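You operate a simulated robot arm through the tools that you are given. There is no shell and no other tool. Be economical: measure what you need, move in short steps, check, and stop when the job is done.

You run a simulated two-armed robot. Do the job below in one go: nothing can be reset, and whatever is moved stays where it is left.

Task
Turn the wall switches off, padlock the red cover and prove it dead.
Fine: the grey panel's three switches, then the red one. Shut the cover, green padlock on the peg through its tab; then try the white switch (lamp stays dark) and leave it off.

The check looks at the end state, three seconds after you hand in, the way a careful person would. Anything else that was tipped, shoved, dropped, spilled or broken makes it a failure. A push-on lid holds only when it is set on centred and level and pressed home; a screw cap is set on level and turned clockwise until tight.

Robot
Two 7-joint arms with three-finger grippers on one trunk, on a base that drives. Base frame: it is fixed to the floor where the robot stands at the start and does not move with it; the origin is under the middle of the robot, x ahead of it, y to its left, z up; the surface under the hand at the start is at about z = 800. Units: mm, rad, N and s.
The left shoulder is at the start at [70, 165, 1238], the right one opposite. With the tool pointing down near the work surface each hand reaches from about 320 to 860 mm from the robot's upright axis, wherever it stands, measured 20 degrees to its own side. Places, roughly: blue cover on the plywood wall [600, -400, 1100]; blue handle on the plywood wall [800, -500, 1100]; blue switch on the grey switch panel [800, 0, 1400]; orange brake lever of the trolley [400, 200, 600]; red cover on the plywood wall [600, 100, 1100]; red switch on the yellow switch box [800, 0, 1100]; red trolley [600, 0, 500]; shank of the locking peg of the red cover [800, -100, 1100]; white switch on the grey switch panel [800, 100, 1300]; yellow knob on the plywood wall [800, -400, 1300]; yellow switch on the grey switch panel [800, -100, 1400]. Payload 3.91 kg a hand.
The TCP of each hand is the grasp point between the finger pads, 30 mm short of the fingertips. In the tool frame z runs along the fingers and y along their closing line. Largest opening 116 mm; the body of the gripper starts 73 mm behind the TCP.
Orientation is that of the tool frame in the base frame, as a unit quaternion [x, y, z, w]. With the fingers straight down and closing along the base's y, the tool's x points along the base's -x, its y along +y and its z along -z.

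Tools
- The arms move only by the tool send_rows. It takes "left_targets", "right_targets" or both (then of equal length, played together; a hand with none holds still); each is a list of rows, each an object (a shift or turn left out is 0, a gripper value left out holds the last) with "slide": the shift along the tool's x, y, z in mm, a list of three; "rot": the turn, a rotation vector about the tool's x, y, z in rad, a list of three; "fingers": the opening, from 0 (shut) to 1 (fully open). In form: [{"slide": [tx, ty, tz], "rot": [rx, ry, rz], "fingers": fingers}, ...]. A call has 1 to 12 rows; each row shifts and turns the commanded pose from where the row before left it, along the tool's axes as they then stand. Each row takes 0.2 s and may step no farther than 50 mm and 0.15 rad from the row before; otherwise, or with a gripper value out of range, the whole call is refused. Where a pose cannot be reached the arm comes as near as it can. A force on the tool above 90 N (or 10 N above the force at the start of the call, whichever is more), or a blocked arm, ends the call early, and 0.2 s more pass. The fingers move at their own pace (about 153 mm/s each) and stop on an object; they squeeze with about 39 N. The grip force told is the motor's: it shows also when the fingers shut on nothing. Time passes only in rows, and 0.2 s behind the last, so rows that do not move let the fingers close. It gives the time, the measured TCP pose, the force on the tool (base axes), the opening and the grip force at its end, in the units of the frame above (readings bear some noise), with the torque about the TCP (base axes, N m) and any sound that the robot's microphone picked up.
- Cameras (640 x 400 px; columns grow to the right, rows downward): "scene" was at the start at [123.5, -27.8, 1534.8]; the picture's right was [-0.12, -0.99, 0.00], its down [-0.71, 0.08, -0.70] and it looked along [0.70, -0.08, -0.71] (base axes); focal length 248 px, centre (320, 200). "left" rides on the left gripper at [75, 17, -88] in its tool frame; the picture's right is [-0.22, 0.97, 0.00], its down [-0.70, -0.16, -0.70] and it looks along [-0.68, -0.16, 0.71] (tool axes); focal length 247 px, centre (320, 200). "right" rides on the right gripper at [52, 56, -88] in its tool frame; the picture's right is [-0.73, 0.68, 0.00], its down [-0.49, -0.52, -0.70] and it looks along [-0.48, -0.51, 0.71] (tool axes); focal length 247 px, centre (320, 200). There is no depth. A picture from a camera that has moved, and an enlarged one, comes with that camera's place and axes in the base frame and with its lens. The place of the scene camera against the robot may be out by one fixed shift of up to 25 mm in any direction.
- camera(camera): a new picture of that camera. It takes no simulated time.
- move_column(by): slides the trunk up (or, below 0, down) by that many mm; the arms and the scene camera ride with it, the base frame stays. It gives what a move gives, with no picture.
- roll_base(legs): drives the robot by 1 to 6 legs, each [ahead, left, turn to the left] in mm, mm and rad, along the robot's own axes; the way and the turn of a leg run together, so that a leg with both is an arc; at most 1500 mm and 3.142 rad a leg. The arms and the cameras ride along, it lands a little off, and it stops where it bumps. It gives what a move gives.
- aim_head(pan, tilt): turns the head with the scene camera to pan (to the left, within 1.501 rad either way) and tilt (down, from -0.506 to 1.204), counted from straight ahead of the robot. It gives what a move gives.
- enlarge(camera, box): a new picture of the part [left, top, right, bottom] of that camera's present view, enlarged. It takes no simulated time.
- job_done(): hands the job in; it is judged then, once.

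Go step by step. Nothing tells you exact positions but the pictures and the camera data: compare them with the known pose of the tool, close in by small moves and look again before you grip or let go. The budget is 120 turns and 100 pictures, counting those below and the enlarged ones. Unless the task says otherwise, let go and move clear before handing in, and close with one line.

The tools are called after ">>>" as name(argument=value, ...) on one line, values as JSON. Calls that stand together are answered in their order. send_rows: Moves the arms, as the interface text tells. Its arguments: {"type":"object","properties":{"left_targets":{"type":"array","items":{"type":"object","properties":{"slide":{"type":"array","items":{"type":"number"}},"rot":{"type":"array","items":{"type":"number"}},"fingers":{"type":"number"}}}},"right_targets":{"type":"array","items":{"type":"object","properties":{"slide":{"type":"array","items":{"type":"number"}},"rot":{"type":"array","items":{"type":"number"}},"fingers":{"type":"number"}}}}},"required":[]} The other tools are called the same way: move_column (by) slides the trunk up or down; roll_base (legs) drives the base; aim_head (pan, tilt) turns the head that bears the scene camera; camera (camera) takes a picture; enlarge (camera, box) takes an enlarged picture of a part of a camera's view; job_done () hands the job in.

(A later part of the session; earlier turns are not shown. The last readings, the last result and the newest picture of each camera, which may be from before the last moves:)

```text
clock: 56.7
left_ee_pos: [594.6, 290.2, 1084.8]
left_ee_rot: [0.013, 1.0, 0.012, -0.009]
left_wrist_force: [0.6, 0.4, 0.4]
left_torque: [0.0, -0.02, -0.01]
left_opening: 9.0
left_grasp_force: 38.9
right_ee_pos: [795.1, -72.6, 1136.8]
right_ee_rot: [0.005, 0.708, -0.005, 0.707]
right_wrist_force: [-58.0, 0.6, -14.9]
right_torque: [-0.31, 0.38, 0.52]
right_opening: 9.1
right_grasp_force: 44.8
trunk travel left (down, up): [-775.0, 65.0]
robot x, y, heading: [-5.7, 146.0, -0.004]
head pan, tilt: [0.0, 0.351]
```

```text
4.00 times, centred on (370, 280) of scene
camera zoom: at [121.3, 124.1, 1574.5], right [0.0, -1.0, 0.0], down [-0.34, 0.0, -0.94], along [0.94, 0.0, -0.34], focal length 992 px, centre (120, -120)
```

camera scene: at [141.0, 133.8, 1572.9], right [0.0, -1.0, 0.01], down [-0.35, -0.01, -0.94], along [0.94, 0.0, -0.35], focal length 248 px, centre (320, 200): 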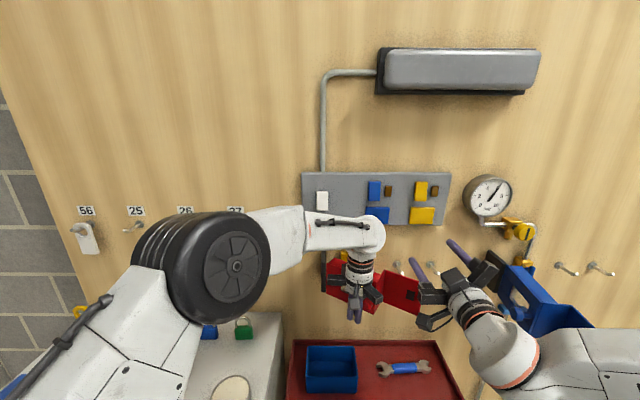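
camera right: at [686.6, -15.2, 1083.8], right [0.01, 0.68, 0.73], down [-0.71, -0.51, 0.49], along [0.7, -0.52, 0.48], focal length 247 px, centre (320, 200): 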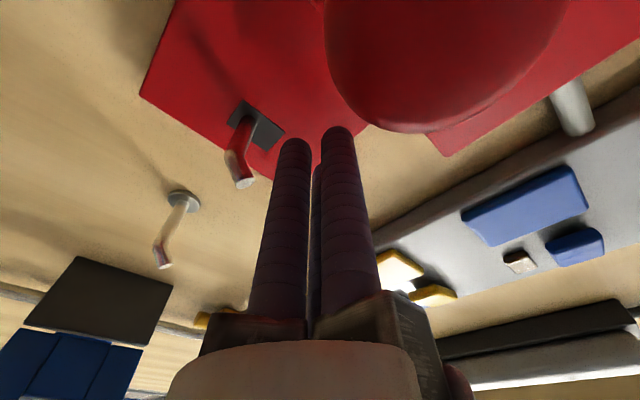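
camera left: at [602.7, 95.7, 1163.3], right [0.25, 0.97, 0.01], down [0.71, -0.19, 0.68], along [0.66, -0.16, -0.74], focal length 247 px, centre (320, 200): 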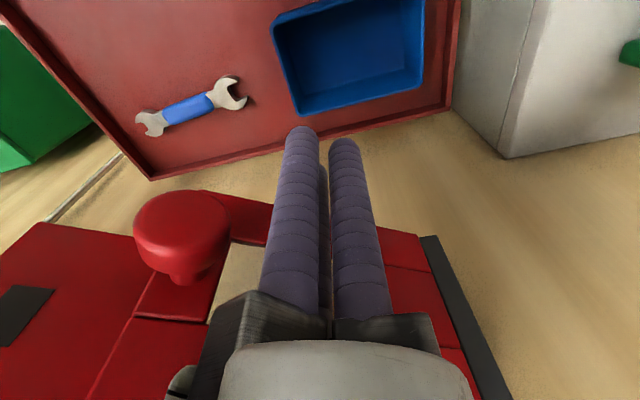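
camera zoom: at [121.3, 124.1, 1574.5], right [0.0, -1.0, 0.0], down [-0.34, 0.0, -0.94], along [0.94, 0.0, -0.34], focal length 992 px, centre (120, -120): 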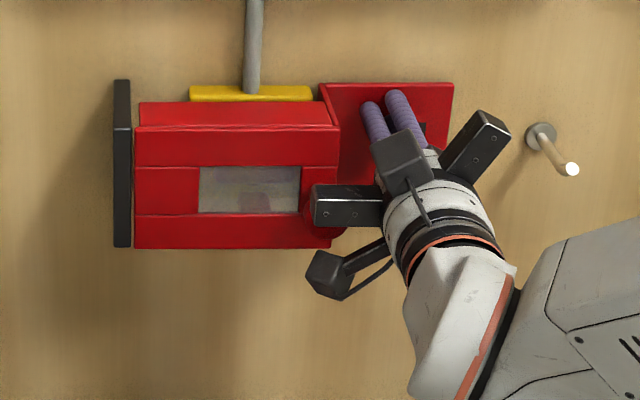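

Cover is home against its stop (58 N). Release, rise clear of the knob and withdraw.

>>> send_rows(right_targets=[{"slide": [0, 0, -12]}, {"slide": [-25, 0, -3]}, {"slide": [-30, 0, 0]}, {"slide": [-20, 0, -10]}, {"slide": [0, 0, -40]}, {"slide": [0, 0, -45]}, {"slide": [0, 0, -45]}, {"slide": [0, -10, -20]}, {"slide": [0, 0, 0]}])

>>> aim_head(pan=0, tilt=0.6)

>>> camera(camera="scene")

>>> camera(camera="left")

```text
clock: 58.7
left_ee_pos: [603.8, 290.4, 1079.6]
left_ee_rot: [0.012, 1.0, 0.012, -0.012]
left_wrist_force: [-0.1, 0.4, -0.3]
left_torque: [-0.02, 0.02, -0.02]
left_opening: 8.9
left_grasp_force: 38.9
right_ee_pos: [629.3, -81.1, 1209.5]
right_ee_rot: [0.007, 0.707, -0.008, 0.707]
right_wrist_force: [1.0, -0.2, -0.2]
right_torque: [0.04, 0.02, -0.01]
right_opening: 9.0
right_grasp_force: 44.1
trunk travel left (down, up): [-775.0, 65.0]
robot x, y, heading: [-4.9, 143.5, -0.001]
head pan, tilt: [0.0, 0.351]
```

```text
clock: 59.4
left_ee_pos: [603.2, 290.2, 1080.8]
left_ee_rot: [0.013, 1.0, 0.011, -0.012]
left_wrist_force: [0.2, 0.2, -0.4]
left_torque: [0.02, 0.04, -0.04]
left_opening: 9.0
left_grasp_force: 39.2
right_ee_pos: [629.7, -81.3, 1209.7]
right_ee_rot: [0.006, 0.707, -0.006, 0.707]
right_wrist_force: [0.4, 0.2, -0.4]
right_torque: [0.0, 0.0, -0.05]
right_opening: 9.2
right_grasp_force: 45.5
trunk travel left (down, up): [-775.0, 65.0]
robot x, y, heading: [-5.8, 148.9, 0.001]
head pan, tilt: [0.0, 0.6]
```

```text
34 pictures are left
camera scene: at [127.5, 124.8, 1551.0], right [0.0, -1.0, 0.0], down [-0.56, 0.0, -0.83], along [0.83, 0.0, -0.56], focal length 248 px, centre (320, 200)
```

scene: 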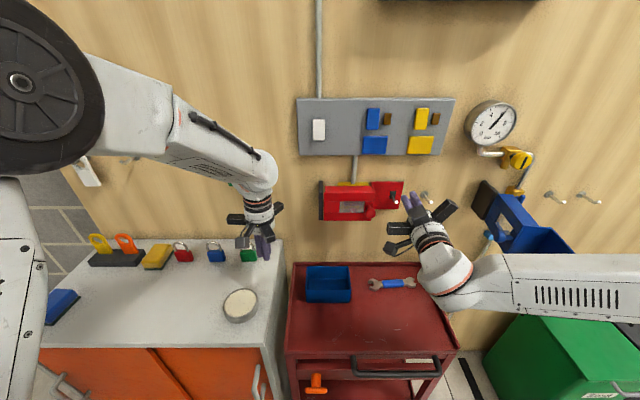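

```text
33 pictures are left
camera left: at [530.4, 306.9, 1170.9], right [0.25, 0.97, 0.02], down [0.71, -0.19, 0.68], along [0.66, -0.16, -0.73], focal length 247 px, centre (320, 200)
```

left: 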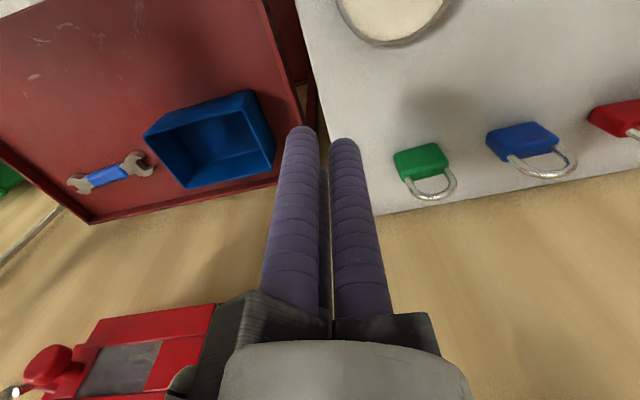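

The cover is shut with the peg through. Now the green padlock, around (715, 384, 940). A closer look.

>>> enlarge(camera="scene", box=[160, 220, 288, 300])

>>> enlarge(camera="left", box=[360, 100, 616, 260])

```text
5.00 times, centred on (224, 260) of scene
camera zoom: at [127.5, 124.8, 1551.0], right [0.0, -1.0, 0.0], down [-0.56, 0.0, -0.83], along [0.83, 0.0, -0.56], focal length 1240 px, centre (800, -100)
```

zoom: 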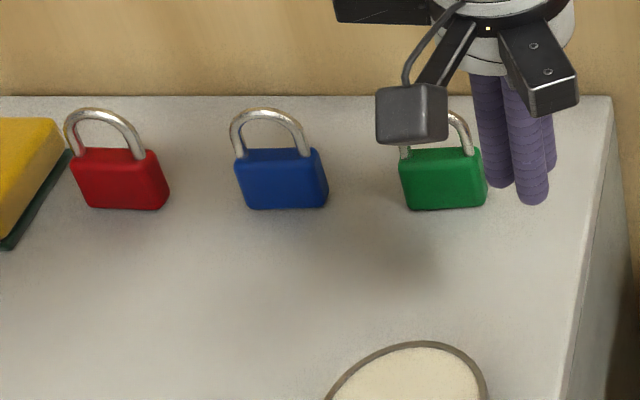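

```text
2.50 times, centred on (488, 180) of left
camera zoom: at [530.4, 306.9, 1170.9], right [0.25, 0.97, 0.02], down [0.71, -0.19, 0.68], along [0.66, -0.16, -0.73], focal length 617 px, centre (-100, 250)
```

zoom: 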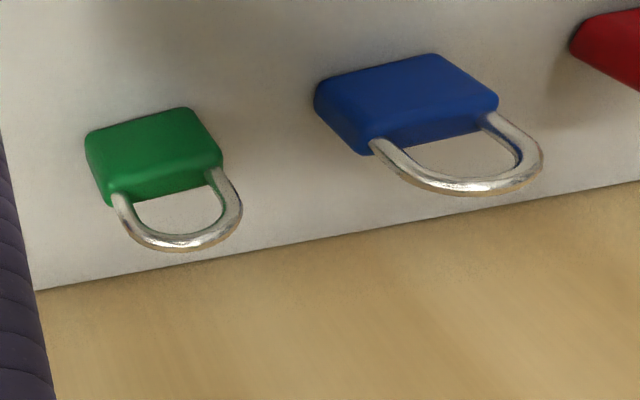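

The padlock stands upright (body ~58 wide, z≈903–957, shackle to ~985, centre (712, 382)). Plan: right hand pointing forward, single jaw on top, the other two pinching the body's sides. First I roll the right hand 90° about its axis and drive left.

>>> send_rows(right_targets=[{"rot": [0, 0, 0.145]}, {"rot": [0, 0, 0.145]}, {"rot": [0, 0, 0.145]}, {"rot": [0, 0, 0.145]}, {"rot": [0, 0, 0.145]}, {"rot": [0, 0, 0.145]}, {"rot": [0, 0, 0.145]}, {"rot": [0, 0, 0.145]}, {"rot": [0, 0, 0.145]}, {"rot": [0, 0, 0.145]}, {"rot": [0, 0, 0.12]}, {"fingers": 1}])

```text
clock: 62.0
left_ee_pos: [603.8, 289.7, 1078.9]
left_ee_rot: [0.012, 1.0, 0.012, -0.013]
left_wrist_force: [-0.5, -0.4, -0.5]
left_torque: [0.03, 0.02, -0.02]
left_opening: 8.8
left_grasp_force: 38.9
right_ee_pos: [637.0, -73.4, 1211.9]
right_ee_rot: [0.505, 0.497, 0.493, 0.504]
right_wrist_force: [0.7, 0.1, -2.2]
right_torque: [-0.01, -0.11, 0.01]
right_opening: 115.7
right_grasp_force: 0.1
right hand out of reach, approached as far as the arm can: row 11
trunk travel left (down, up): [-775.0, 65.0]
robot x, y, heading: [-3.3, 141.3, -0.006]
head pan, tilt: [0.0, 0.6]
```

Roll done: single jaw now on top. Drive the base 335 mm left.

>>> roll_base(legs=[[0, 335, 0]])

>>> camera(camera="right")

>>> camera(camera="scene")

```text
clock: 64.2
left_ee_pos: [604.3, 618.1, 1080.1]
left_ee_rot: [0.016, 1.0, 0.011, -0.012]
left_wrist_force: [-0.4, 0.6, -0.4]
left_torque: [0.01, -0.03, -0.02]
left_opening: 8.8
left_grasp_force: 38.7
right_ee_pos: [635.9, 255.7, 1213.2]
right_ee_rot: [0.506, 0.496, 0.492, 0.506]
right_wrist_force: [-0.1, -0.4, 0.7]
right_torque: [-0.01, -0.02, -0.02]
right_opening: 115.8
right_grasp_force: 0.0
trunk travel left (down, up): [-775.0, 65.0]
robot x, y, heading: [-4.3, 477.2, -0.005]
head pan, tilt: [0.0, 0.6]
```

```text
30 pictures are left
camera right: at [550.0, 310.7, 1270.4], right [-0.01, -0.73, 0.68], down [-0.71, -0.47, -0.52], along [0.7, -0.5, -0.51], focal length 247 px, centre (320, 200)
```

right: 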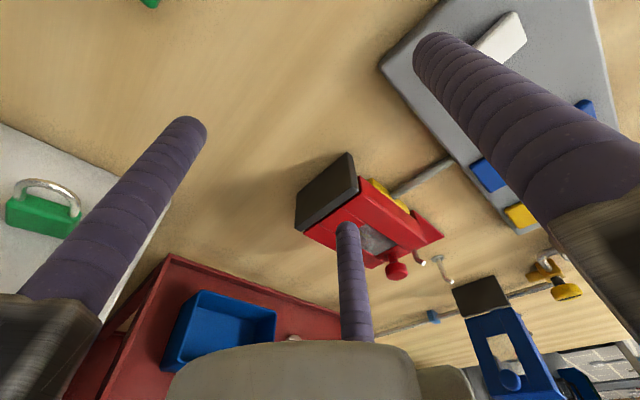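

```text
29 pictures are left
camera scene: at [128.7, 456.5, 1550.9], right [-0.01, -1.0, 0.0], down [-0.57, 0.0, -0.82], along [0.82, -0.01, -0.57], focal length 248 px, centre (320, 200)
```

scene: 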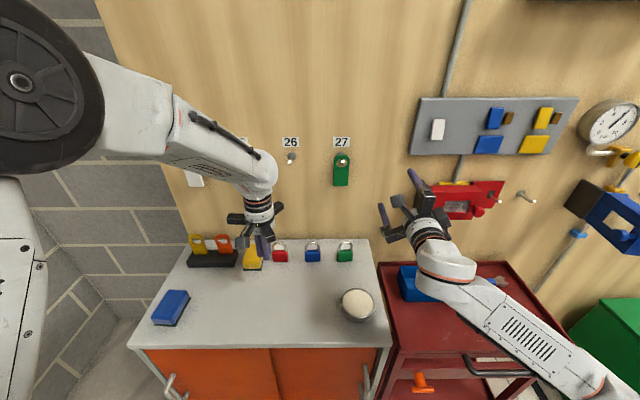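

Good view of the padlock. Move the right hand in line with it (y≈382), lower to z≈1078 and pitch down ~0.5 rad so it clears the bowl.

>>> send_rows(right_targets=[{"slide": [42, 0, 0]}, {"slide": [42, 0, 0]}, {"slide": [42, 0, 0]}, {"slide": [0, -45, 0]}, {"slide": [0, -45, 0]}, {"slide": [0, -45, 0]}, {"rot": [0.125, 0, 0]}, {"rot": [0.125, 0, 0]}, {"rot": [0.125, 0, 0]}, {"rot": [0.125, 0, 0]}, {"slide": [0, 0, 0]}])

>>> camera(camera="right")

```text
clock: 66.6
left_ee_pos: [605.5, 618.8, 1080.5]
left_ee_rot: [0.016, 1.0, 0.012, -0.012]
left_wrist_force: [-0.6, 0.5, -0.1]
left_torque: [0.0, 0.0, -0.01]
left_opening: 8.8
left_grasp_force: 38.5
right_ee_pos: [661.1, 337.9, 1197.6]
right_ee_rot: [0.61, 0.604, 0.356, 0.369]
right_wrist_force: [-0.4, -0.7, 0.1]
right_torque: [0.0, 0.01, 0.0]
right_opening: 116.2
right_grasp_force: 0.1
right hand out of reach, approached as far as the arm can: row 1, 2, 3, 4, 5, 6, 10
trunk travel left (down, up): [-775.0, 65.0]
robot x, y, heading: [-0.7, 475.0, -0.011]
head pan, tilt: [0.0, 0.6]
```

```text
28 pictures are left
camera right: at [611.5, 392.1, 1289.2], right [0.31, -0.73, 0.61], down [-0.87, -0.47, -0.12], along [0.38, -0.49, -0.79], focal length 247 px, centre (320, 200)
```

right: 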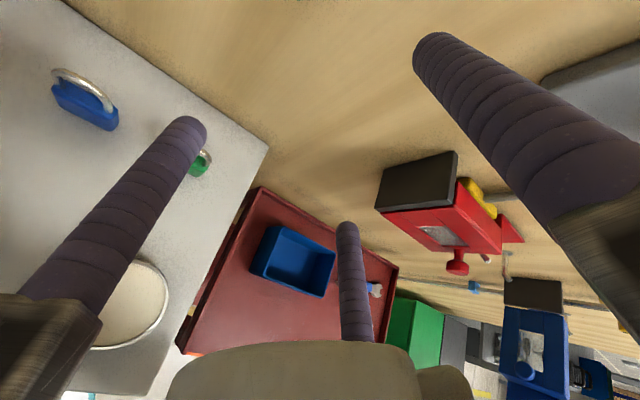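

The arm can't get lower in this posture, so I'll raise the left hand and lower the trunk instead.

>>> send_rows(left_targets=[{"slide": [0, 0, -45]}, {"slide": [0, 0, -45]}, {"slide": [0, 0, -45]}, {"slide": [0, 0, 0]}])

>>> move_column(by=-185)

>>> roll_base(legs=[[0, 42, 0]])

>>> camera(camera="right")

```text
clock: 67.6
left_ee_pos: [609.6, 616.8, 1214.4]
left_ee_rot: [0.016, 1.0, 0.011, -0.012]
left_wrist_force: [0.0, -1.1, 0.2]
left_torque: [-0.02, 0.01, -0.02]
left_opening: 9.0
left_grasp_force: 38.8
right_ee_pos: [662.7, 337.4, 1196.7]
right_ee_rot: [0.61, 0.604, 0.357, 0.368]
right_wrist_force: [-0.7, -1.0, 0.2]
right_torque: [-0.03, 0.03, 0.0]
right_opening: 115.9
right_grasp_force: 0.1
trunk travel left (down, up): [-775.0, 65.0]
robot x, y, heading: [-0.3, 475.8, -0.005]
head pan, tilt: [0.0, 0.6]
```

```text
clock: 69.7
left_ee_pos: [607.8, 615.7, 1029.4]
left_ee_rot: [0.015, 1.0, 0.011, -0.011]
left_wrist_force: [1.1, -0.2, 0.1]
left_torque: [-0.01, 0.0, 0.0]
left_opening: 9.0
left_grasp_force: 38.7
right_ee_pos: [662.0, 337.4, 1012.6]
right_ee_rot: [0.61, 0.605, 0.355, 0.369]
right_wrist_force: [-0.5, -0.1, 0.7]
right_torque: [0.03, -0.02, 0.01]
right_opening: 115.9
right_grasp_force: 0.1
trunk travel left (down, up): [-590.0, 250.0]
robot x, y, heading: [-0.3, 475.9, -0.009]
head pan, tilt: [0.0, 0.6]
```

```text
clock: 70.6
left_ee_pos: [609.4, 658.4, 1030.2]
left_ee_rot: [0.016, 1.0, 0.012, -0.011]
left_wrist_force: [0.5, -0.4, -0.5]
left_torque: [0.0, 0.03, 0.04]
left_opening: 8.7
left_grasp_force: 38.7
right_ee_pos: [661.4, 381.6, 1011.9]
right_ee_rot: [0.61, 0.604, 0.356, 0.369]
right_wrist_force: [0.0, 0.3, -0.8]
right_torque: [0.0, 0.04, -0.05]
right_opening: 115.8
right_grasp_force: 0.0
trunk travel left (down, up): [-590.0, 250.0]
robot x, y, heading: [-0.3, 516.8, -0.007]
head pan, tilt: [0.0, 0.6]
```

```text
27 pictures are left
camera right: at [612.5, 434.7, 1103.7], right [0.31, -0.73, 0.61], down [-0.87, -0.47, -0.12], along [0.38, -0.49, -0.79], focal length 247 px, centre (320, 200)
```

right: 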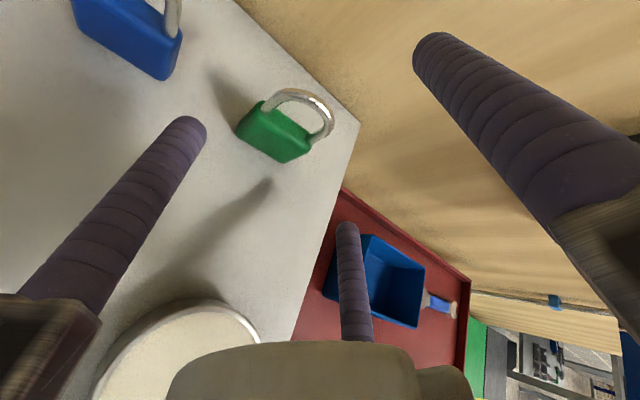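

Padlock body centre ≈ (717, 385, 930). Move in along the tool's axis part-way and check.

>>> send_rows(right_targets=[{"slide": [3, -20, 0]}, {"slide": [0, 0, 20]}, {"slide": [0, 0, 20]}, {"slide": [0, 0, 0]}])

>>> camera(camera="right")

```text
clock: 71.6
left_ee_pos: [609.3, 656.7, 1029.7]
left_ee_rot: [0.015, 1.0, 0.011, -0.013]
left_wrist_force: [-0.3, 1.3, 0.1]
left_torque: [0.01, 0.02, -0.01]
left_opening: 9.1
left_grasp_force: 39.0
right_ee_pos: [689.2, 380.9, 977.0]
right_ee_rot: [0.611, 0.604, 0.356, 0.368]
right_wrist_force: [-1.4, 0.9, -0.4]
right_torque: [-0.03, 0.01, 0.0]
right_opening: 115.9
right_grasp_force: 0.1
trunk travel left (down, up): [-590.0, 250.0]
robot x, y, heading: [-3.1, 520.6, -0.007]
head pan, tilt: [0.0, 0.6]
```

```text
26 pictures are left
camera right: at [639.2, 435.6, 1067.8], right [0.31, -0.73, 0.61], down [-0.87, -0.47, -0.12], along [0.38, -0.49, -0.79], focal length 247 px, centre (320, 200)
```

right: 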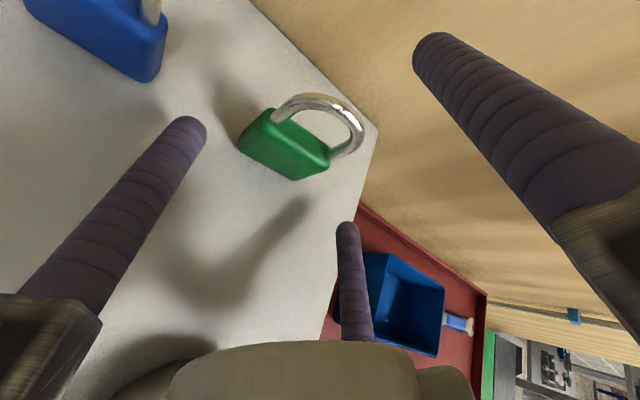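

On track. Advance the last 31 mm so the fingers straddle the body.

>>> send_rows(right_targets=[{"slide": [4, -1, 16]}, {"slide": [0, 0, 15]}, {"slide": [0, 0, 0]}])

>>> camera(camera="right")

```text
clock: 72.4
left_ee_pos: [608.9, 657.8, 1028.8]
left_ee_rot: [0.016, 1.0, 0.012, -0.013]
left_wrist_force: [0.0, 1.0, 0.5]
left_torque: [-0.05, -0.01, 0.0]
left_opening: 9.0
left_grasp_force: 38.5
right_ee_pos: [715.8, 385.3, 959.3]
right_ee_rot: [0.61, 0.605, 0.356, 0.367]
right_wrist_force: [-0.3, 1.2, 0.4]
right_torque: [-0.01, 0.05, -0.01]
right_opening: 116.2
right_grasp_force: 0.1
trunk travel left (down, up): [-590.0, 250.0]
robot x, y, heading: [-5.3, 520.1, -0.005]
head pan, tilt: [0.0, 0.6]
```

```text
25 pictures are left
camera right: at [665.3, 439.5, 1051.2], right [0.31, -0.73, 0.61], down [-0.87, -0.47, -0.12], along [0.38, -0.49, -0.79], focal length 247 px, centre (320, 200)
```

right: 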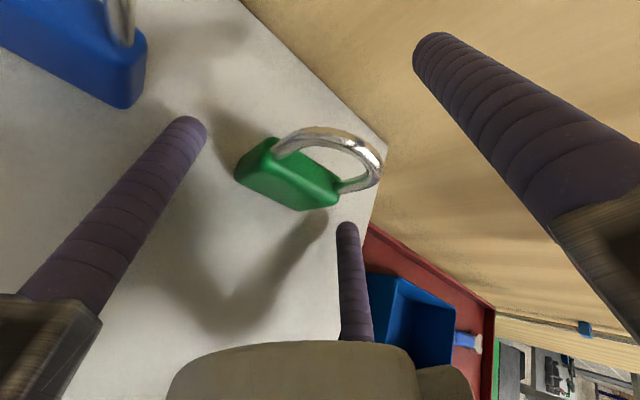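

Advance 8 mm more and close.

>>> send_rows(right_targets=[{"slide": [2, 4, 7]}, {"slide": [0, 0, 0]}, {"fingers": 0.4}, {"slide": [0, 0, 0]}, {"fingers": 0.0}, {"slide": [0, 0, 0]}, {"slide": [0, 0, 0]}])

>>> camera(camera="right")

```text
clock: 74.0
left_ee_pos: [609.4, 657.0, 1030.6]
left_ee_rot: [0.017, 1.0, 0.011, -0.012]
left_wrist_force: [0.1, 0.1, 0.2]
left_torque: [0.03, 0.0, 0.01]
left_opening: 9.0
left_grasp_force: 38.8
right_ee_pos: [722.1, 387.6, 959.6]
right_ee_rot: [0.61, 0.605, 0.356, 0.368]
right_wrist_force: [-0.5, 1.0, -0.4]
right_torque: [0.03, 0.03, 0.0]
right_opening: 64.3
right_grasp_force: 39.1
trunk travel left (down, up): [-590.0, 250.0]
robot x, y, heading: [-2.9, 518.3, -0.007]
head pan, tilt: [0.0, 0.6]
```

```text
24 pictures are left
camera right: at [673.5, 441.1, 1051.7], right [0.31, -0.73, 0.61], down [-0.87, -0.47, -0.12], along [0.38, -0.49, -0.79], focal length 247 px, centre (320, 200)
```

right: 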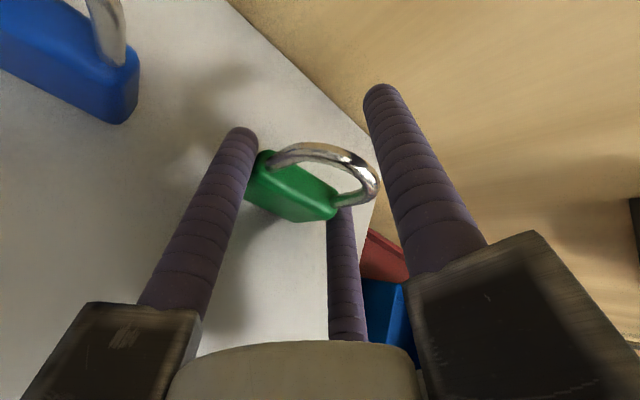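

Gripped by its sides (opening 64 mm). Lift straight up.

>>> send_rows(right_targets=[{"slide": [0, 9, -5]}, {"slide": [0, 20, -11]}, {"slide": [0, 35, -19]}, {"slide": [0, 40, -22]}, {"slide": [0, 0, 0]}])

>>> camera(camera="right")

```text
clock: 75.2
left_ee_pos: [609.8, 657.8, 1029.0]
left_ee_rot: [0.015, 1.0, 0.011, -0.012]
left_wrist_force: [0.3, -1.6, -0.2]
left_torque: [0.0, 0.03, -0.03]
left_opening: 9.0
left_grasp_force: 39.1
right_ee_pos: [723.8, 387.8, 1079.0]
right_ee_rot: [0.61, 0.605, 0.356, 0.368]
right_wrist_force: [-0.7, -0.3, -0.6]
right_torque: [-0.04, -0.02, 0.02]
right_opening: 63.6
right_grasp_force: 38.7
trunk travel left (down, up): [-590.0, 250.0]
robot x, y, heading: [-5.8, 518.3, -0.007]
head pan, tilt: [0.0, 0.6]
```

```text
23 pictures are left
camera right: at [674.1, 442.3, 1170.0], right [0.31, -0.73, 0.61], down [-0.87, -0.47, -0.12], along [0.38, -0.49, -0.79], focal length 247 px, centre (320, 200)
```

right: 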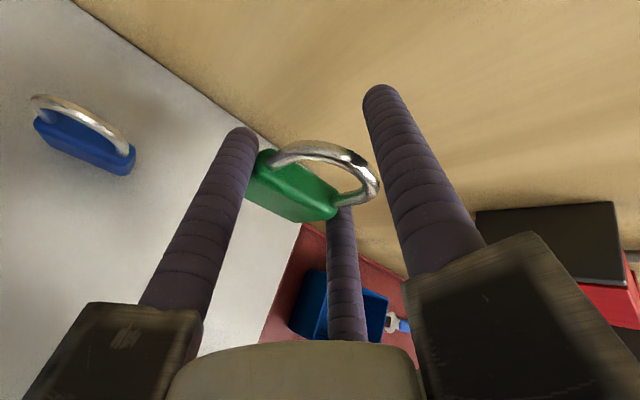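

Held firmly. I need a precise view of the padlock in the hand.

>>> enlarge(camera="right", box=[220, 110, 412, 230])

>>> camera(camera="scene")

```text
3.33 times, centred on (316, 170) of right
camera zoom: at [674.1, 442.3, 1170.0], right [0.31, -0.73, 0.61], down [-0.87, -0.47, -0.12], along [0.38, -0.49, -0.79], focal length 823 px, centre (333, 300)
```

zoom: 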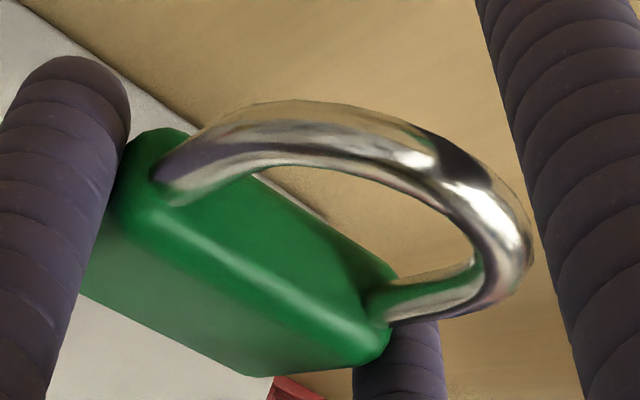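

```text
21 pictures are left
camera scene: at [129.6, 498.8, 1365.8], right [-0.01, -1.0, 0.0], down [-0.57, 0.0, -0.82], along [0.82, -0.01, -0.57], focal length 248 px, centre (320, 200)
```

scene: 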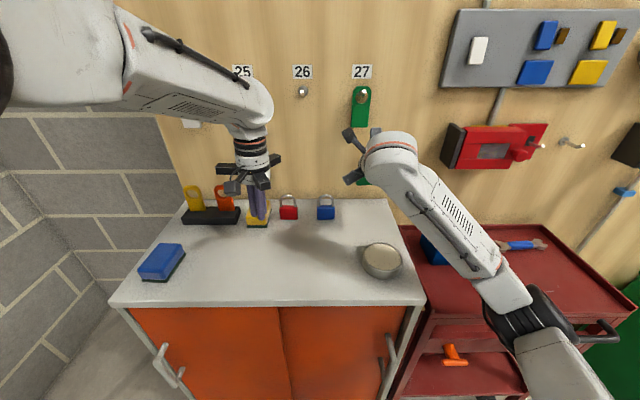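

The padlock is held near its top: loop centre ≈ TCP (+3, +4 mm), inner height ~37 mm. Level the hand to ~0.25 rad pitch, retract from the wall, and then drive right to the peg.

>>> send_rows(right_targets=[{"rot": [-0.125, 0, 0]}, {"rot": [-0.125, 0, 0]}, {"slide": [0, 0, -33]}, {"slide": [0, 0, -33]}, {"slide": [0, 0, -33]}, {"slide": [0, 0, 0]}])

```text
clock: 76.6
left_ee_pos: [609.3, 658.7, 1028.6]
left_ee_rot: [0.016, 1.0, 0.011, -0.012]
left_wrist_force: [1.2, -0.4, -0.7]
left_torque: [0.0, 0.01, 0.01]
left_opening: 8.9
left_grasp_force: 39.4
right_ee_pos: [626.0, 390.8, 1103.3]
right_ee_rot: [0.56, 0.555, 0.428, 0.441]
right_wrist_force: [0.4, 0.0, -1.8]
right_torque: [-0.02, 0.01, 0.05]
right_opening: 63.7
right_grasp_force: 39.1
trunk travel left (down, up): [-590.0, 250.0]
robot x, y, heading: [-2.6, 519.1, -0.004]
head pan, tilt: [0.0, 0.6]
```

>>> roll_base(legs=[[0, -487, 0]])

>>> camera(camera="right")

>>> camera(camera="scene")

```text
clock: 79.5
left_ee_pos: [606.3, 163.0, 1029.2]
left_ee_rot: [0.015, 1.0, 0.011, -0.012]
left_wrist_force: [0.4, 0.2, -1.3]
left_torque: [0.02, -0.01, -0.01]
left_opening: 8.8
left_grasp_force: 38.9
right_ee_pos: [621.4, -105.2, 1103.5]
right_ee_rot: [0.559, 0.555, 0.429, 0.442]
right_wrist_force: [0.1, -0.7, -1.9]
right_torque: [0.0, -0.03, 0.01]
right_opening: 63.6
right_grasp_force: 38.9
trunk travel left (down, up): [-590.0, 250.0]
robot x, y, heading: [-2.7, 24.0, -0.008]
head pan, tilt: [0.0, 0.6]
```

```text
20 pictures are left
camera right: at [550.2, -49.9, 1179.7], right [0.15, -0.73, 0.67], down [-0.81, -0.48, -0.33], along [0.56, -0.49, -0.67], focal length 247 px, centre (320, 200)
```

right: 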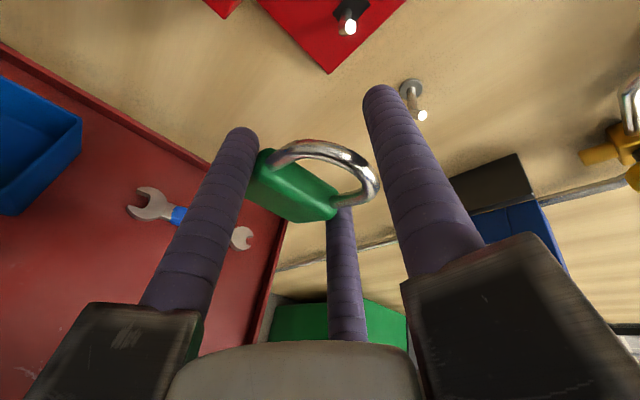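

```text
19 pictures are left
camera scene: at [125.6, 5.4, 1365.9], right [-0.01, -1.0, 0.0], down [-0.57, 0.0, -0.82], along [0.82, -0.01, -0.57], focal length 248 px, centre (320, 200)
```

scene: 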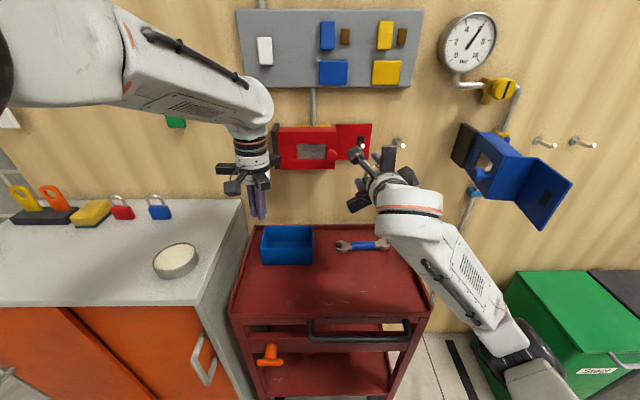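

The peg tip triangulates to (771, −97, 1110), matching. Approach to 20 mm in front of it, with the loop lined up.

>>> send_rows(right_targets=[{"slide": [3, 11, 42]}, {"slide": [3, 11, 42]}, {"slide": [2, 10, 41]}, {"slide": [0, 0, 0]}])

>>> camera(camera="right")

```text
clock: 80.5
left_ee_pos: [606.7, 164.4, 1029.9]
left_ee_rot: [0.016, 1.0, 0.011, -0.012]
left_wrist_force: [0.2, 0.4, 0.1]
left_torque: [0.03, -0.02, 0.0]
left_opening: 8.8
left_grasp_force: 39.1
right_ee_pos: [751.8, -97.4, 1104.3]
right_ee_rot: [0.56, 0.554, 0.429, 0.442]
right_wrist_force: [-0.3, -0.2, -1.4]
right_torque: [0.01, 0.04, 0.01]
right_opening: 63.4
right_grasp_force: 39.4
trunk travel left (down, up): [-590.0, 250.0]
robot x, y, heading: [-6.3, 24.5, -0.008]
head pan, tilt: [0.0, 0.6]
```

```text
18 pictures are left
camera right: at [680.9, -44.1, 1180.0], right [0.15, -0.73, 0.67], down [-0.81, -0.48, -0.33], along [0.56, -0.49, -0.67], focal length 247 px, centre (320, 200)
```

right: 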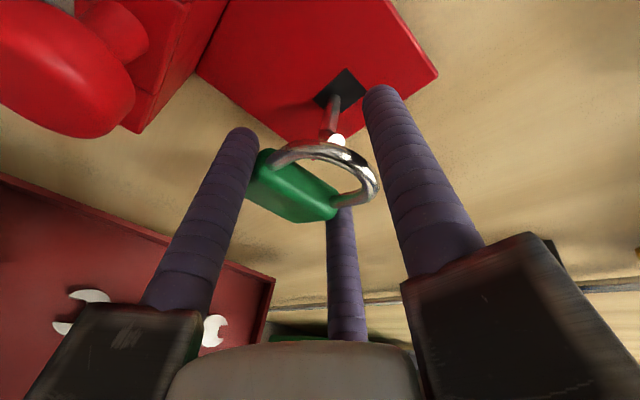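

Aligned. Move forward in small steps so the peg enters the loop.

>>> send_rows(right_targets=[{"slide": [0, 2, 8]}, {"slide": [0, 2, 8]}, {"slide": [0, 2, 8]}, {"slide": [0, 0, 0]}])

>>> enlarge(camera="right", box=[220, 50, 476, 210])

```text
clock: 81.5
left_ee_pos: [605.5, 164.2, 1030.6]
left_ee_rot: [0.016, 1.0, 0.012, -0.012]
left_wrist_force: [0.5, -0.1, 0.0]
left_torque: [0.0, 0.0, 0.03]
left_opening: 9.2
left_grasp_force: 38.8
right_ee_pos: [774.7, -97.9, 1104.7]
right_ee_rot: [0.559, 0.556, 0.429, 0.441]
right_wrist_force: [-0.3, 0.0, -0.7]
right_torque: [0.01, 0.02, 0.0]
right_opening: 63.5
right_grasp_force: 39.5
trunk travel left (down, up): [-590.0, 250.0]
robot x, y, heading: [-5.8, 29.0, -0.006]
head pan, tilt: [0.0, 0.6]
```

```text
2.50 times, centred on (348, 130) of right
camera zoom: at [704.2, -43.9, 1180.5], right [0.15, -0.73, 0.67], down [-0.81, -0.48, -0.33], along [0.56, -0.49, -0.67], focal length 617 px, centre (250, 375)
```

zoom: 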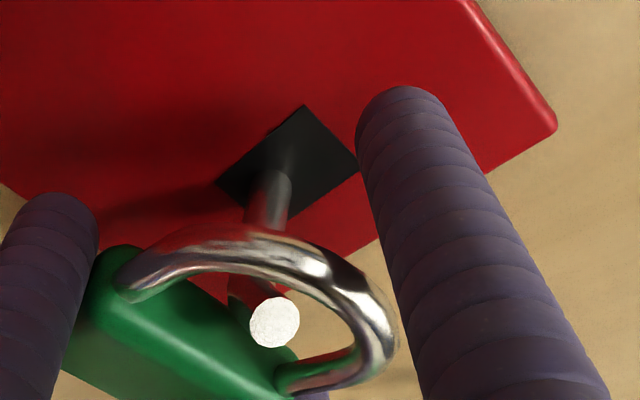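

The peg tip is through the loop. Forward another 12 mm, watching the force.

>>> send_rows(right_targets=[{"slide": [0, 1, 5]}, {"slide": [0, 1, 4]}, {"slide": [0, 1, 4]}, {"slide": [0, 0, 0]}])

>>> enlarge(camera="right", box=[220, 50, 476, 210])

```text
clock: 82.5
left_ee_pos: [604.4, 164.6, 1030.3]
left_ee_rot: [0.016, 1.0, 0.012, -0.011]
left_wrist_force: [-0.4, 0.2, 0.2]
left_torque: [0.01, 0.01, 0.02]
left_opening: 9.1
left_grasp_force: 39.3
right_ee_pos: [785.2, -99.1, 1105.7]
right_ee_rot: [0.56, 0.555, 0.429, 0.442]
right_wrist_force: [-18.4, -0.2, -8.2]
right_torque: [-0.01, -0.34, -0.03]
right_opening: 63.3
right_grasp_force: 38.7
trunk travel left (down, up): [-590.0, 250.0]
robot x, y, heading: [-7.6, 27.1, -0.009]
head pan, tilt: [0.0, 0.6]
```

```text
2.50 times, centred on (348, 130) of right
camera zoom: at [714.9, -44.1, 1181.1], right [0.15, -0.73, 0.67], down [-0.81, -0.48, -0.33], along [0.56, -0.49, -0.66], focal length 617 px, centre (250, 375)
```

zoom: 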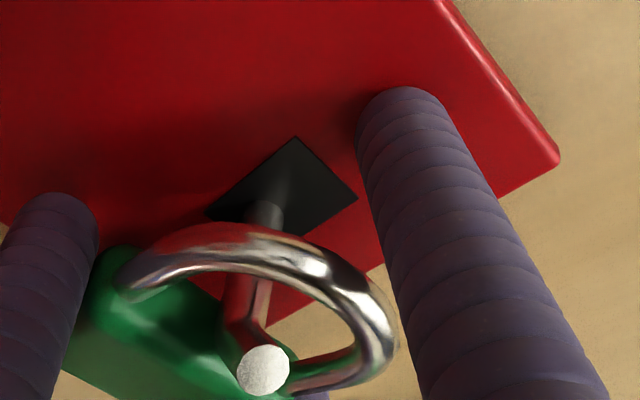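

The loop is well past the tip (light contact of the top finger on the tab). Now lower until the shackle rests on the peg.

>>> send_rows(right_targets=[{"slide": [0, -4, -1]}, {"slide": [0, -4, 0.5]}, {"slide": [0, -4, 0.5]}, {"slide": [0, -3, 0.5]}, {"slide": [0, 0, 0]}])

>>> enlarge(camera="right", box=[220, 50, 476, 210])

```text
clock: 83.7
left_ee_pos: [605.4, 164.2, 1029.1]
left_ee_rot: [0.015, 1.0, 0.012, -0.012]
left_wrist_force: [0.3, -0.3, -0.3]
left_torque: [0.0, 0.0, 0.0]
left_opening: 9.0
left_grasp_force: 39.3
right_ee_pos: [785.7, -99.5, 1093.3]
right_ee_rot: [0.559, 0.554, 0.429, 0.443]
right_wrist_force: [12.2, 0.7, 19.7]
right_torque: [-0.02, 0.35, 0.02]
right_opening: 63.3
right_grasp_force: 39.2
trunk travel left (down, up): [-590.0, 250.0]
robot x, y, heading: [-6.5, 21.6, -0.008]
head pan, tilt: [0.0, 0.6]
```

```text
2.50 times, centred on (348, 130) of right
camera zoom: at [714.3, -44.5, 1168.0], right [0.15, -0.73, 0.67], down [-0.81, -0.48, -0.34], along [0.56, -0.49, -0.66], focal length 617 px, centre (250, 375)
```

zoom: 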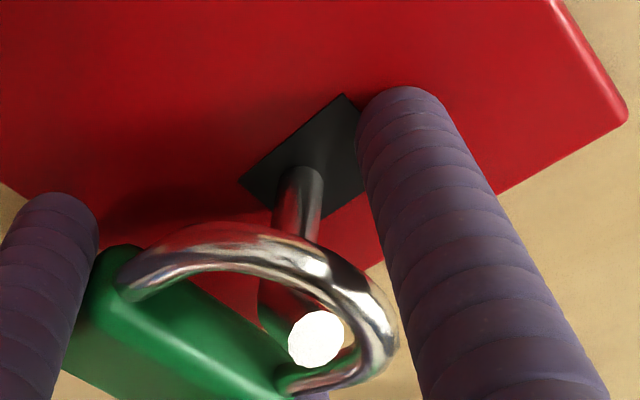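

The shackle rests on the bent tip's inner slope (force up and inward). Open the fingers gently to let it slide onto the shank.

>>> send_rows(right_targets=[{"slide": [0, 1, -1]}, {"fingers": 0.62}, {"slide": [0, 0, 0]}, {"fingers": 0.75}, {"slide": [0, 0, 0]}, {"slide": [0, 0, 0]}])

>>> camera(camera="right")

```text
clock: 85.1
left_ee_pos: [605.2, 163.1, 1030.7]
left_ee_rot: [0.016, 1.0, 0.012, -0.011]
left_wrist_force: [0.4, -0.3, 1.1]
left_torque: [-0.01, 0.05, -0.01]
left_opening: 9.0
left_grasp_force: 39.4
right_ee_pos: [781.7, -98.0, 1091.0]
right_ee_rot: [0.559, 0.555, 0.428, 0.442]
right_wrist_force: [-11.3, 0.4, -3.9]
right_torque: [-0.03, -0.32, 0.01]
right_opening: 83.6
right_grasp_force: 0.2
trunk travel left (down, up): [-590.0, 250.0]
robot x, y, heading: [-7.6, 23.3, -0.007]
head pan, tilt: [0.0, 0.6]
```

```text
14 pictures are left
camera right: at [712.3, -43.8, 1166.7], right [0.15, -0.73, 0.67], down [-0.81, -0.48, -0.33], along [0.56, -0.49, -0.67], focal length 247 px, centre (320, 200)
```

right: 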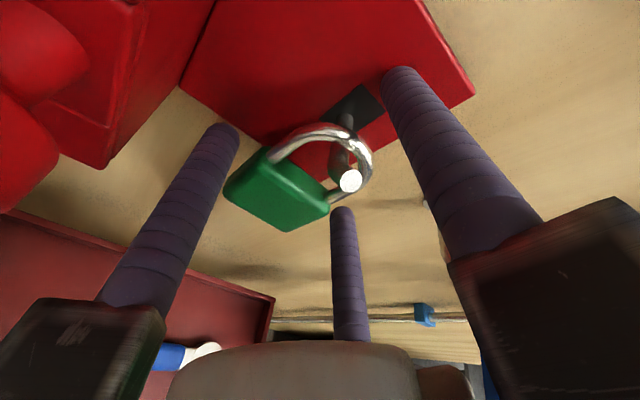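

The padlock hangs on the peg. Withdraw straight back.

>>> send_rows(right_targets=[{"slide": [0, -1, -10]}, {"slide": [0, -4, -20]}, {"slide": [0, -5, -30]}, {"slide": [0, -4, -40]}, {"slide": [0, 0, -40]}, {"slide": [0, 0, 0]}])

>>> camera(camera="right")

>>> enlarge(camera="scene", box=[250, 90, 442, 210])

```text
clock: 86.5
left_ee_pos: [606.5, 163.1, 1029.9]
left_ee_rot: [0.016, 1.0, 0.011, -0.012]
left_wrist_force: [-0.8, 0.6, 0.0]
left_torque: [-0.01, -0.01, 0.01]
left_opening: 8.8
left_grasp_force: 39.1
right_ee_pos: [645.1, -95.1, 1109.4]
right_ee_rot: [0.56, 0.555, 0.428, 0.442]
right_wrist_force: [-0.7, -0.2, 0.5]
right_torque: [0.01, 0.04, -0.02]
right_opening: 86.7
right_grasp_force: 0.1
trunk travel left (down, up): [-590.0, 250.0]
robot x, y, heading: [-6.5, 28.3, -0.005]
head pan, tilt: [0.0, 0.6]
```

```text
13 pictures are left
camera right: at [574.5, -41.7, 1186.2], right [0.15, -0.73, 0.67], down [-0.81, -0.48, -0.33], along [0.56, -0.49, -0.67], focal length 247 px, centre (320, 200)
```

right: 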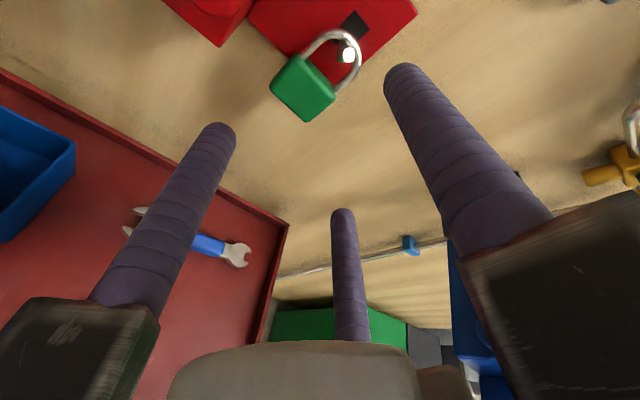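

```text
3.33 times, centred on (346, 150) of scene
camera zoom: at [125.9, 5.4, 1365.8], right [-0.01, -1.0, 0.0], down [-0.57, 0.0, -0.82], along [0.82, -0.01, -0.57], focal length 826 px, centre (233, 367)
```

zoom: 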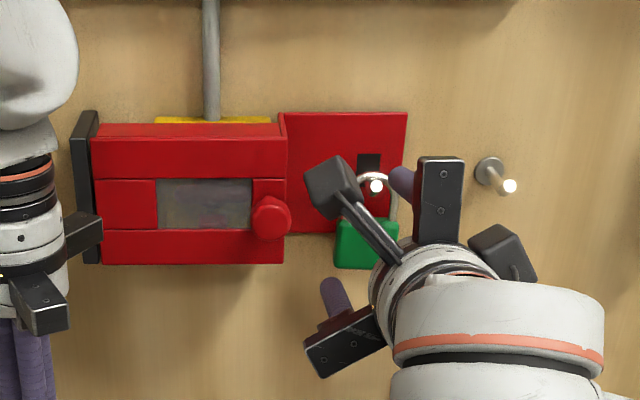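

The green padlock hangs on the peg through the tab and the cover is shut. Now raise the trunk and drive left to try the white switch.

>>> move_column(by=240)

>>> roll_base(legs=[[0, 244, 0]])

>>> send_rows(right_targets=[{"rot": [-0.125, 0, 0], "fingers": 0}, {"rot": [-0.125, 0, 0]}, {"slide": [0, 0, 0]}, {"slide": [0, 0, 0]}])

>>> camera(camera="right")

```text
clock: 89.0
left_ee_pos: [606.6, 164.1, 1268.9]
left_ee_rot: [0.015, 1.0, 0.011, -0.012]
left_wrist_force: [-0.6, -0.3, -0.1]
left_torque: [0.01, 0.03, 0.03]
left_opening: 9.2
left_grasp_force: 38.7
right_ee_pos: [644.8, -95.2, 1349.7]
right_ee_rot: [0.56, 0.555, 0.429, 0.441]
right_wrist_force: [-0.5, 0.3, 0.5]
right_torque: [0.01, 0.0, 0.03]
right_opening: 87.0
right_grasp_force: 0.0
trunk travel left (down, up): [-830.0, 10.0]
robot x, y, heading: [-6.0, 26.0, -0.004]
head pan, tilt: [0.0, 0.6]
```

```text
clock: 90.8
left_ee_pos: [607.3, 406.8, 1269.6]
left_ee_rot: [0.014, 1.0, 0.012, -0.013]
left_wrist_force: [-0.1, -0.3, 0.3]
left_torque: [0.0, -0.02, -0.01]
left_opening: 9.2
left_grasp_force: 39.0
right_ee_pos: [647.0, 147.0, 1349.4]
right_ee_rot: [0.559, 0.556, 0.429, 0.44]
right_wrist_force: [0.1, -0.4, 1.4]
right_torque: [0.0, -0.03, 0.07]
right_opening: 87.1
right_grasp_force: 0.2
trunk travel left (down, up): [-830.0, 10.0]
robot x, y, heading: [-4.7, 266.6, -0.002]
head pan, tilt: [0.0, 0.6]
```

```text
clock: 91.8
left_ee_pos: [606.4, 407.4, 1269.4]
left_ee_rot: [0.014, 1.0, 0.011, -0.012]
left_wrist_force: [0.1, -0.1, -0.8]
left_torque: [0.01, 0.03, 0.04]
left_opening: 8.9
left_grasp_force: 38.8
right_ee_pos: [647.4, 148.3, 1351.9]
right_ee_rot: [0.499, 0.498, 0.496, 0.507]
right_wrist_force: [0.1, -0.3, -0.1]
right_torque: [-0.01, -0.02, 0.02]
right_opening: 9.1
right_grasp_force: 38.9
trunk travel left (down, up): [-830.0, 10.0]
robot x, y, heading: [-3.2, 265.9, -0.003]
head pan, tilt: [0.0, 0.6]
```

```text
11 pictures are left
camera right: at [559.6, 202.5, 1406.5], right [-0.01, -0.72, 0.69], down [-0.7, -0.48, -0.52], along [0.71, -0.49, -0.5], focal length 247 px, centre (320, 200)
```

right: 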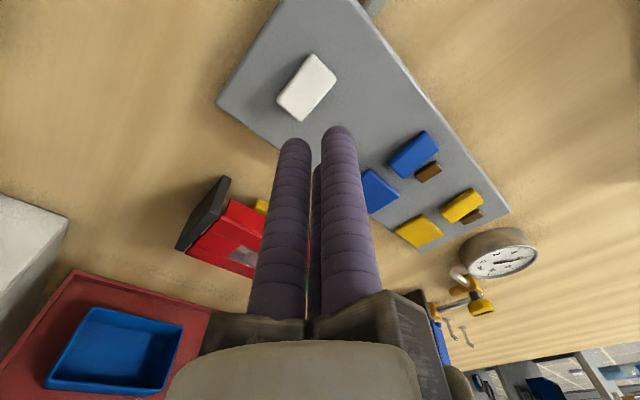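

White rocker at (146, 1328). Press its bottom (on) at z≈1308.

>>> send_rows(right_targets=[{"slide": [-2, -22, 40]}, {"slide": [0, -22, 40]}, {"slide": [0, 0, 20]}, {"slide": [0, 0, 10]}, {"slide": [0, 0, 8]}, {"slide": [0, 0, 6]}, {"slide": [0, 0, 4]}, {"slide": [0, 0, 0]}])

>>> aim_head(pan=-0.2, tilt=0.25)

>>> camera(camera="scene")

>>> camera(camera="right")

```text
clock: 93.6
left_ee_pos: [605.5, 406.9, 1271.2]
left_ee_rot: [0.015, 1.0, 0.011, -0.011]
left_wrist_force: [0.2, 0.7, -0.2]
left_torque: [0.0, 0.01, 0.0]
left_opening: 8.9
left_grasp_force: 39.2
right_ee_pos: [771.8, 142.8, 1310.9]
right_ee_rot: [0.5, 0.503, 0.493, 0.504]
right_wrist_force: [-16.9, -1.4, -9.0]
right_torque: [0.01, -0.01, -0.06]
right_opening: 8.9
right_grasp_force: 38.3
right hand out of reach, approached as far as the arm can: row 7
trunk travel left (down, up): [-830.0, 10.0]
robot x, y, heading: [-5.4, 265.7, -0.004]
head pan, tilt: [0.0, 0.6]
```

```text
clock: 94.4
left_ee_pos: [603.3, 406.7, 1269.5]
left_ee_rot: [0.014, 1.0, 0.011, -0.011]
left_wrist_force: [-0.9, -1.2, 0.1]
left_torque: [0.0, -0.01, -0.03]
left_opening: 9.1
left_grasp_force: 39.1
right_ee_pos: [770.7, 143.0, 1311.9]
right_ee_rot: [0.501, 0.503, 0.493, 0.504]
right_wrist_force: [-20.7, -0.6, -11.3]
right_torque: [-0.01, 0.03, -0.05]
right_opening: 9.0
right_grasp_force: 39.5
trunk travel left (down, up): [-830.0, 10.0]
robot x, y, heading: [-7.9, 266.0, -0.008]
head pan, tilt: [-0.201, 0.25]
```

```text
10 pictures are left
camera scene: at [126.3, 229.1, 1638.3], right [-0.2, -0.98, 0.0], down [-0.24, 0.05, -0.97], along [0.95, -0.2, -0.25], focal length 248 px, centre (320, 200)
```

scene: 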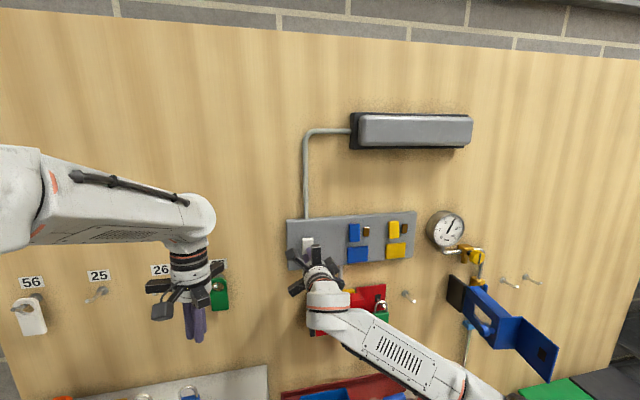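

```text
9 pictures are left
camera right: at [683.7, 197.1, 1368.5], right [0.0, -0.72, 0.69], down [-0.71, -0.49, -0.51], along [0.71, -0.49, -0.51], focal length 247 px, centre (320, 200)
```

right: 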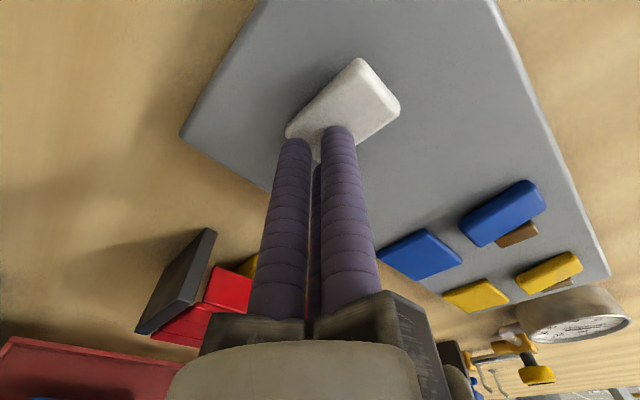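

The rocker is flipped on (top now protrudes) and the lamp stays dark: proven dead. Now press its top again to leave it off.

>>> send_rows(right_targets=[{"slide": [0, 0, -20]}, {"slide": [0, 0, -20]}, {"slide": [2, 18, 0]}, {"slide": [1, 18, 0]}, {"slide": [0, 0, 20]}, {"slide": [0, 0, 10]}, {"slide": [0, 0, 6]}, {"slide": [0, 0, 5]}, {"slide": [0, 0, 4]}, {"slide": [0, 0, 0]}])

>>> camera(camera="right")

```text
clock: 96.6
left_ee_pos: [600.3, 407.2, 1271.2]
left_ee_rot: [0.014, 1.0, 0.012, -0.01]
left_wrist_force: [1.3, 0.9, -0.2]
left_torque: [0.01, 0.01, 0.06]
left_opening: 9.0
left_grasp_force: 39.5
right_ee_pos: [772.7, 147.6, 1350.5]
right_ee_rot: [0.497, 0.498, 0.497, 0.507]
right_wrist_force: [-31.5, 0.0, -6.0]
right_torque: [-0.11, 0.45, 0.36]
right_opening: 9.1
right_grasp_force: 39.0
trunk travel left (down, up): [-830.0, 10.0]
robot x, y, heading: [-7.6, 266.4, -0.002]
head pan, tilt: [-0.201, 0.25]
```

```text
8 pictures are left
camera right: at [684.3, 201.1, 1404.7], right [-0.01, -0.72, 0.69], down [-0.7, -0.48, -0.52], along [0.71, -0.49, -0.5], focal length 247 px, centre (320, 200)
```

right: 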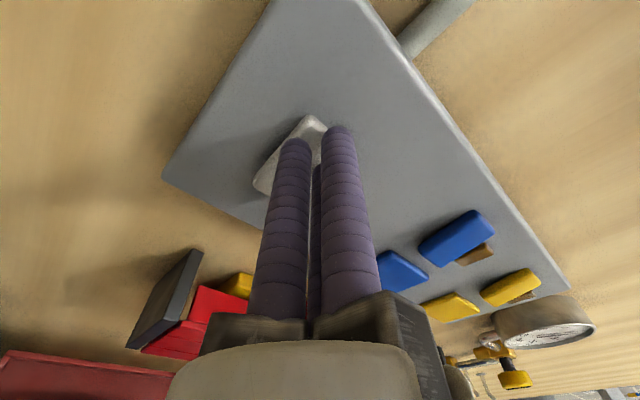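

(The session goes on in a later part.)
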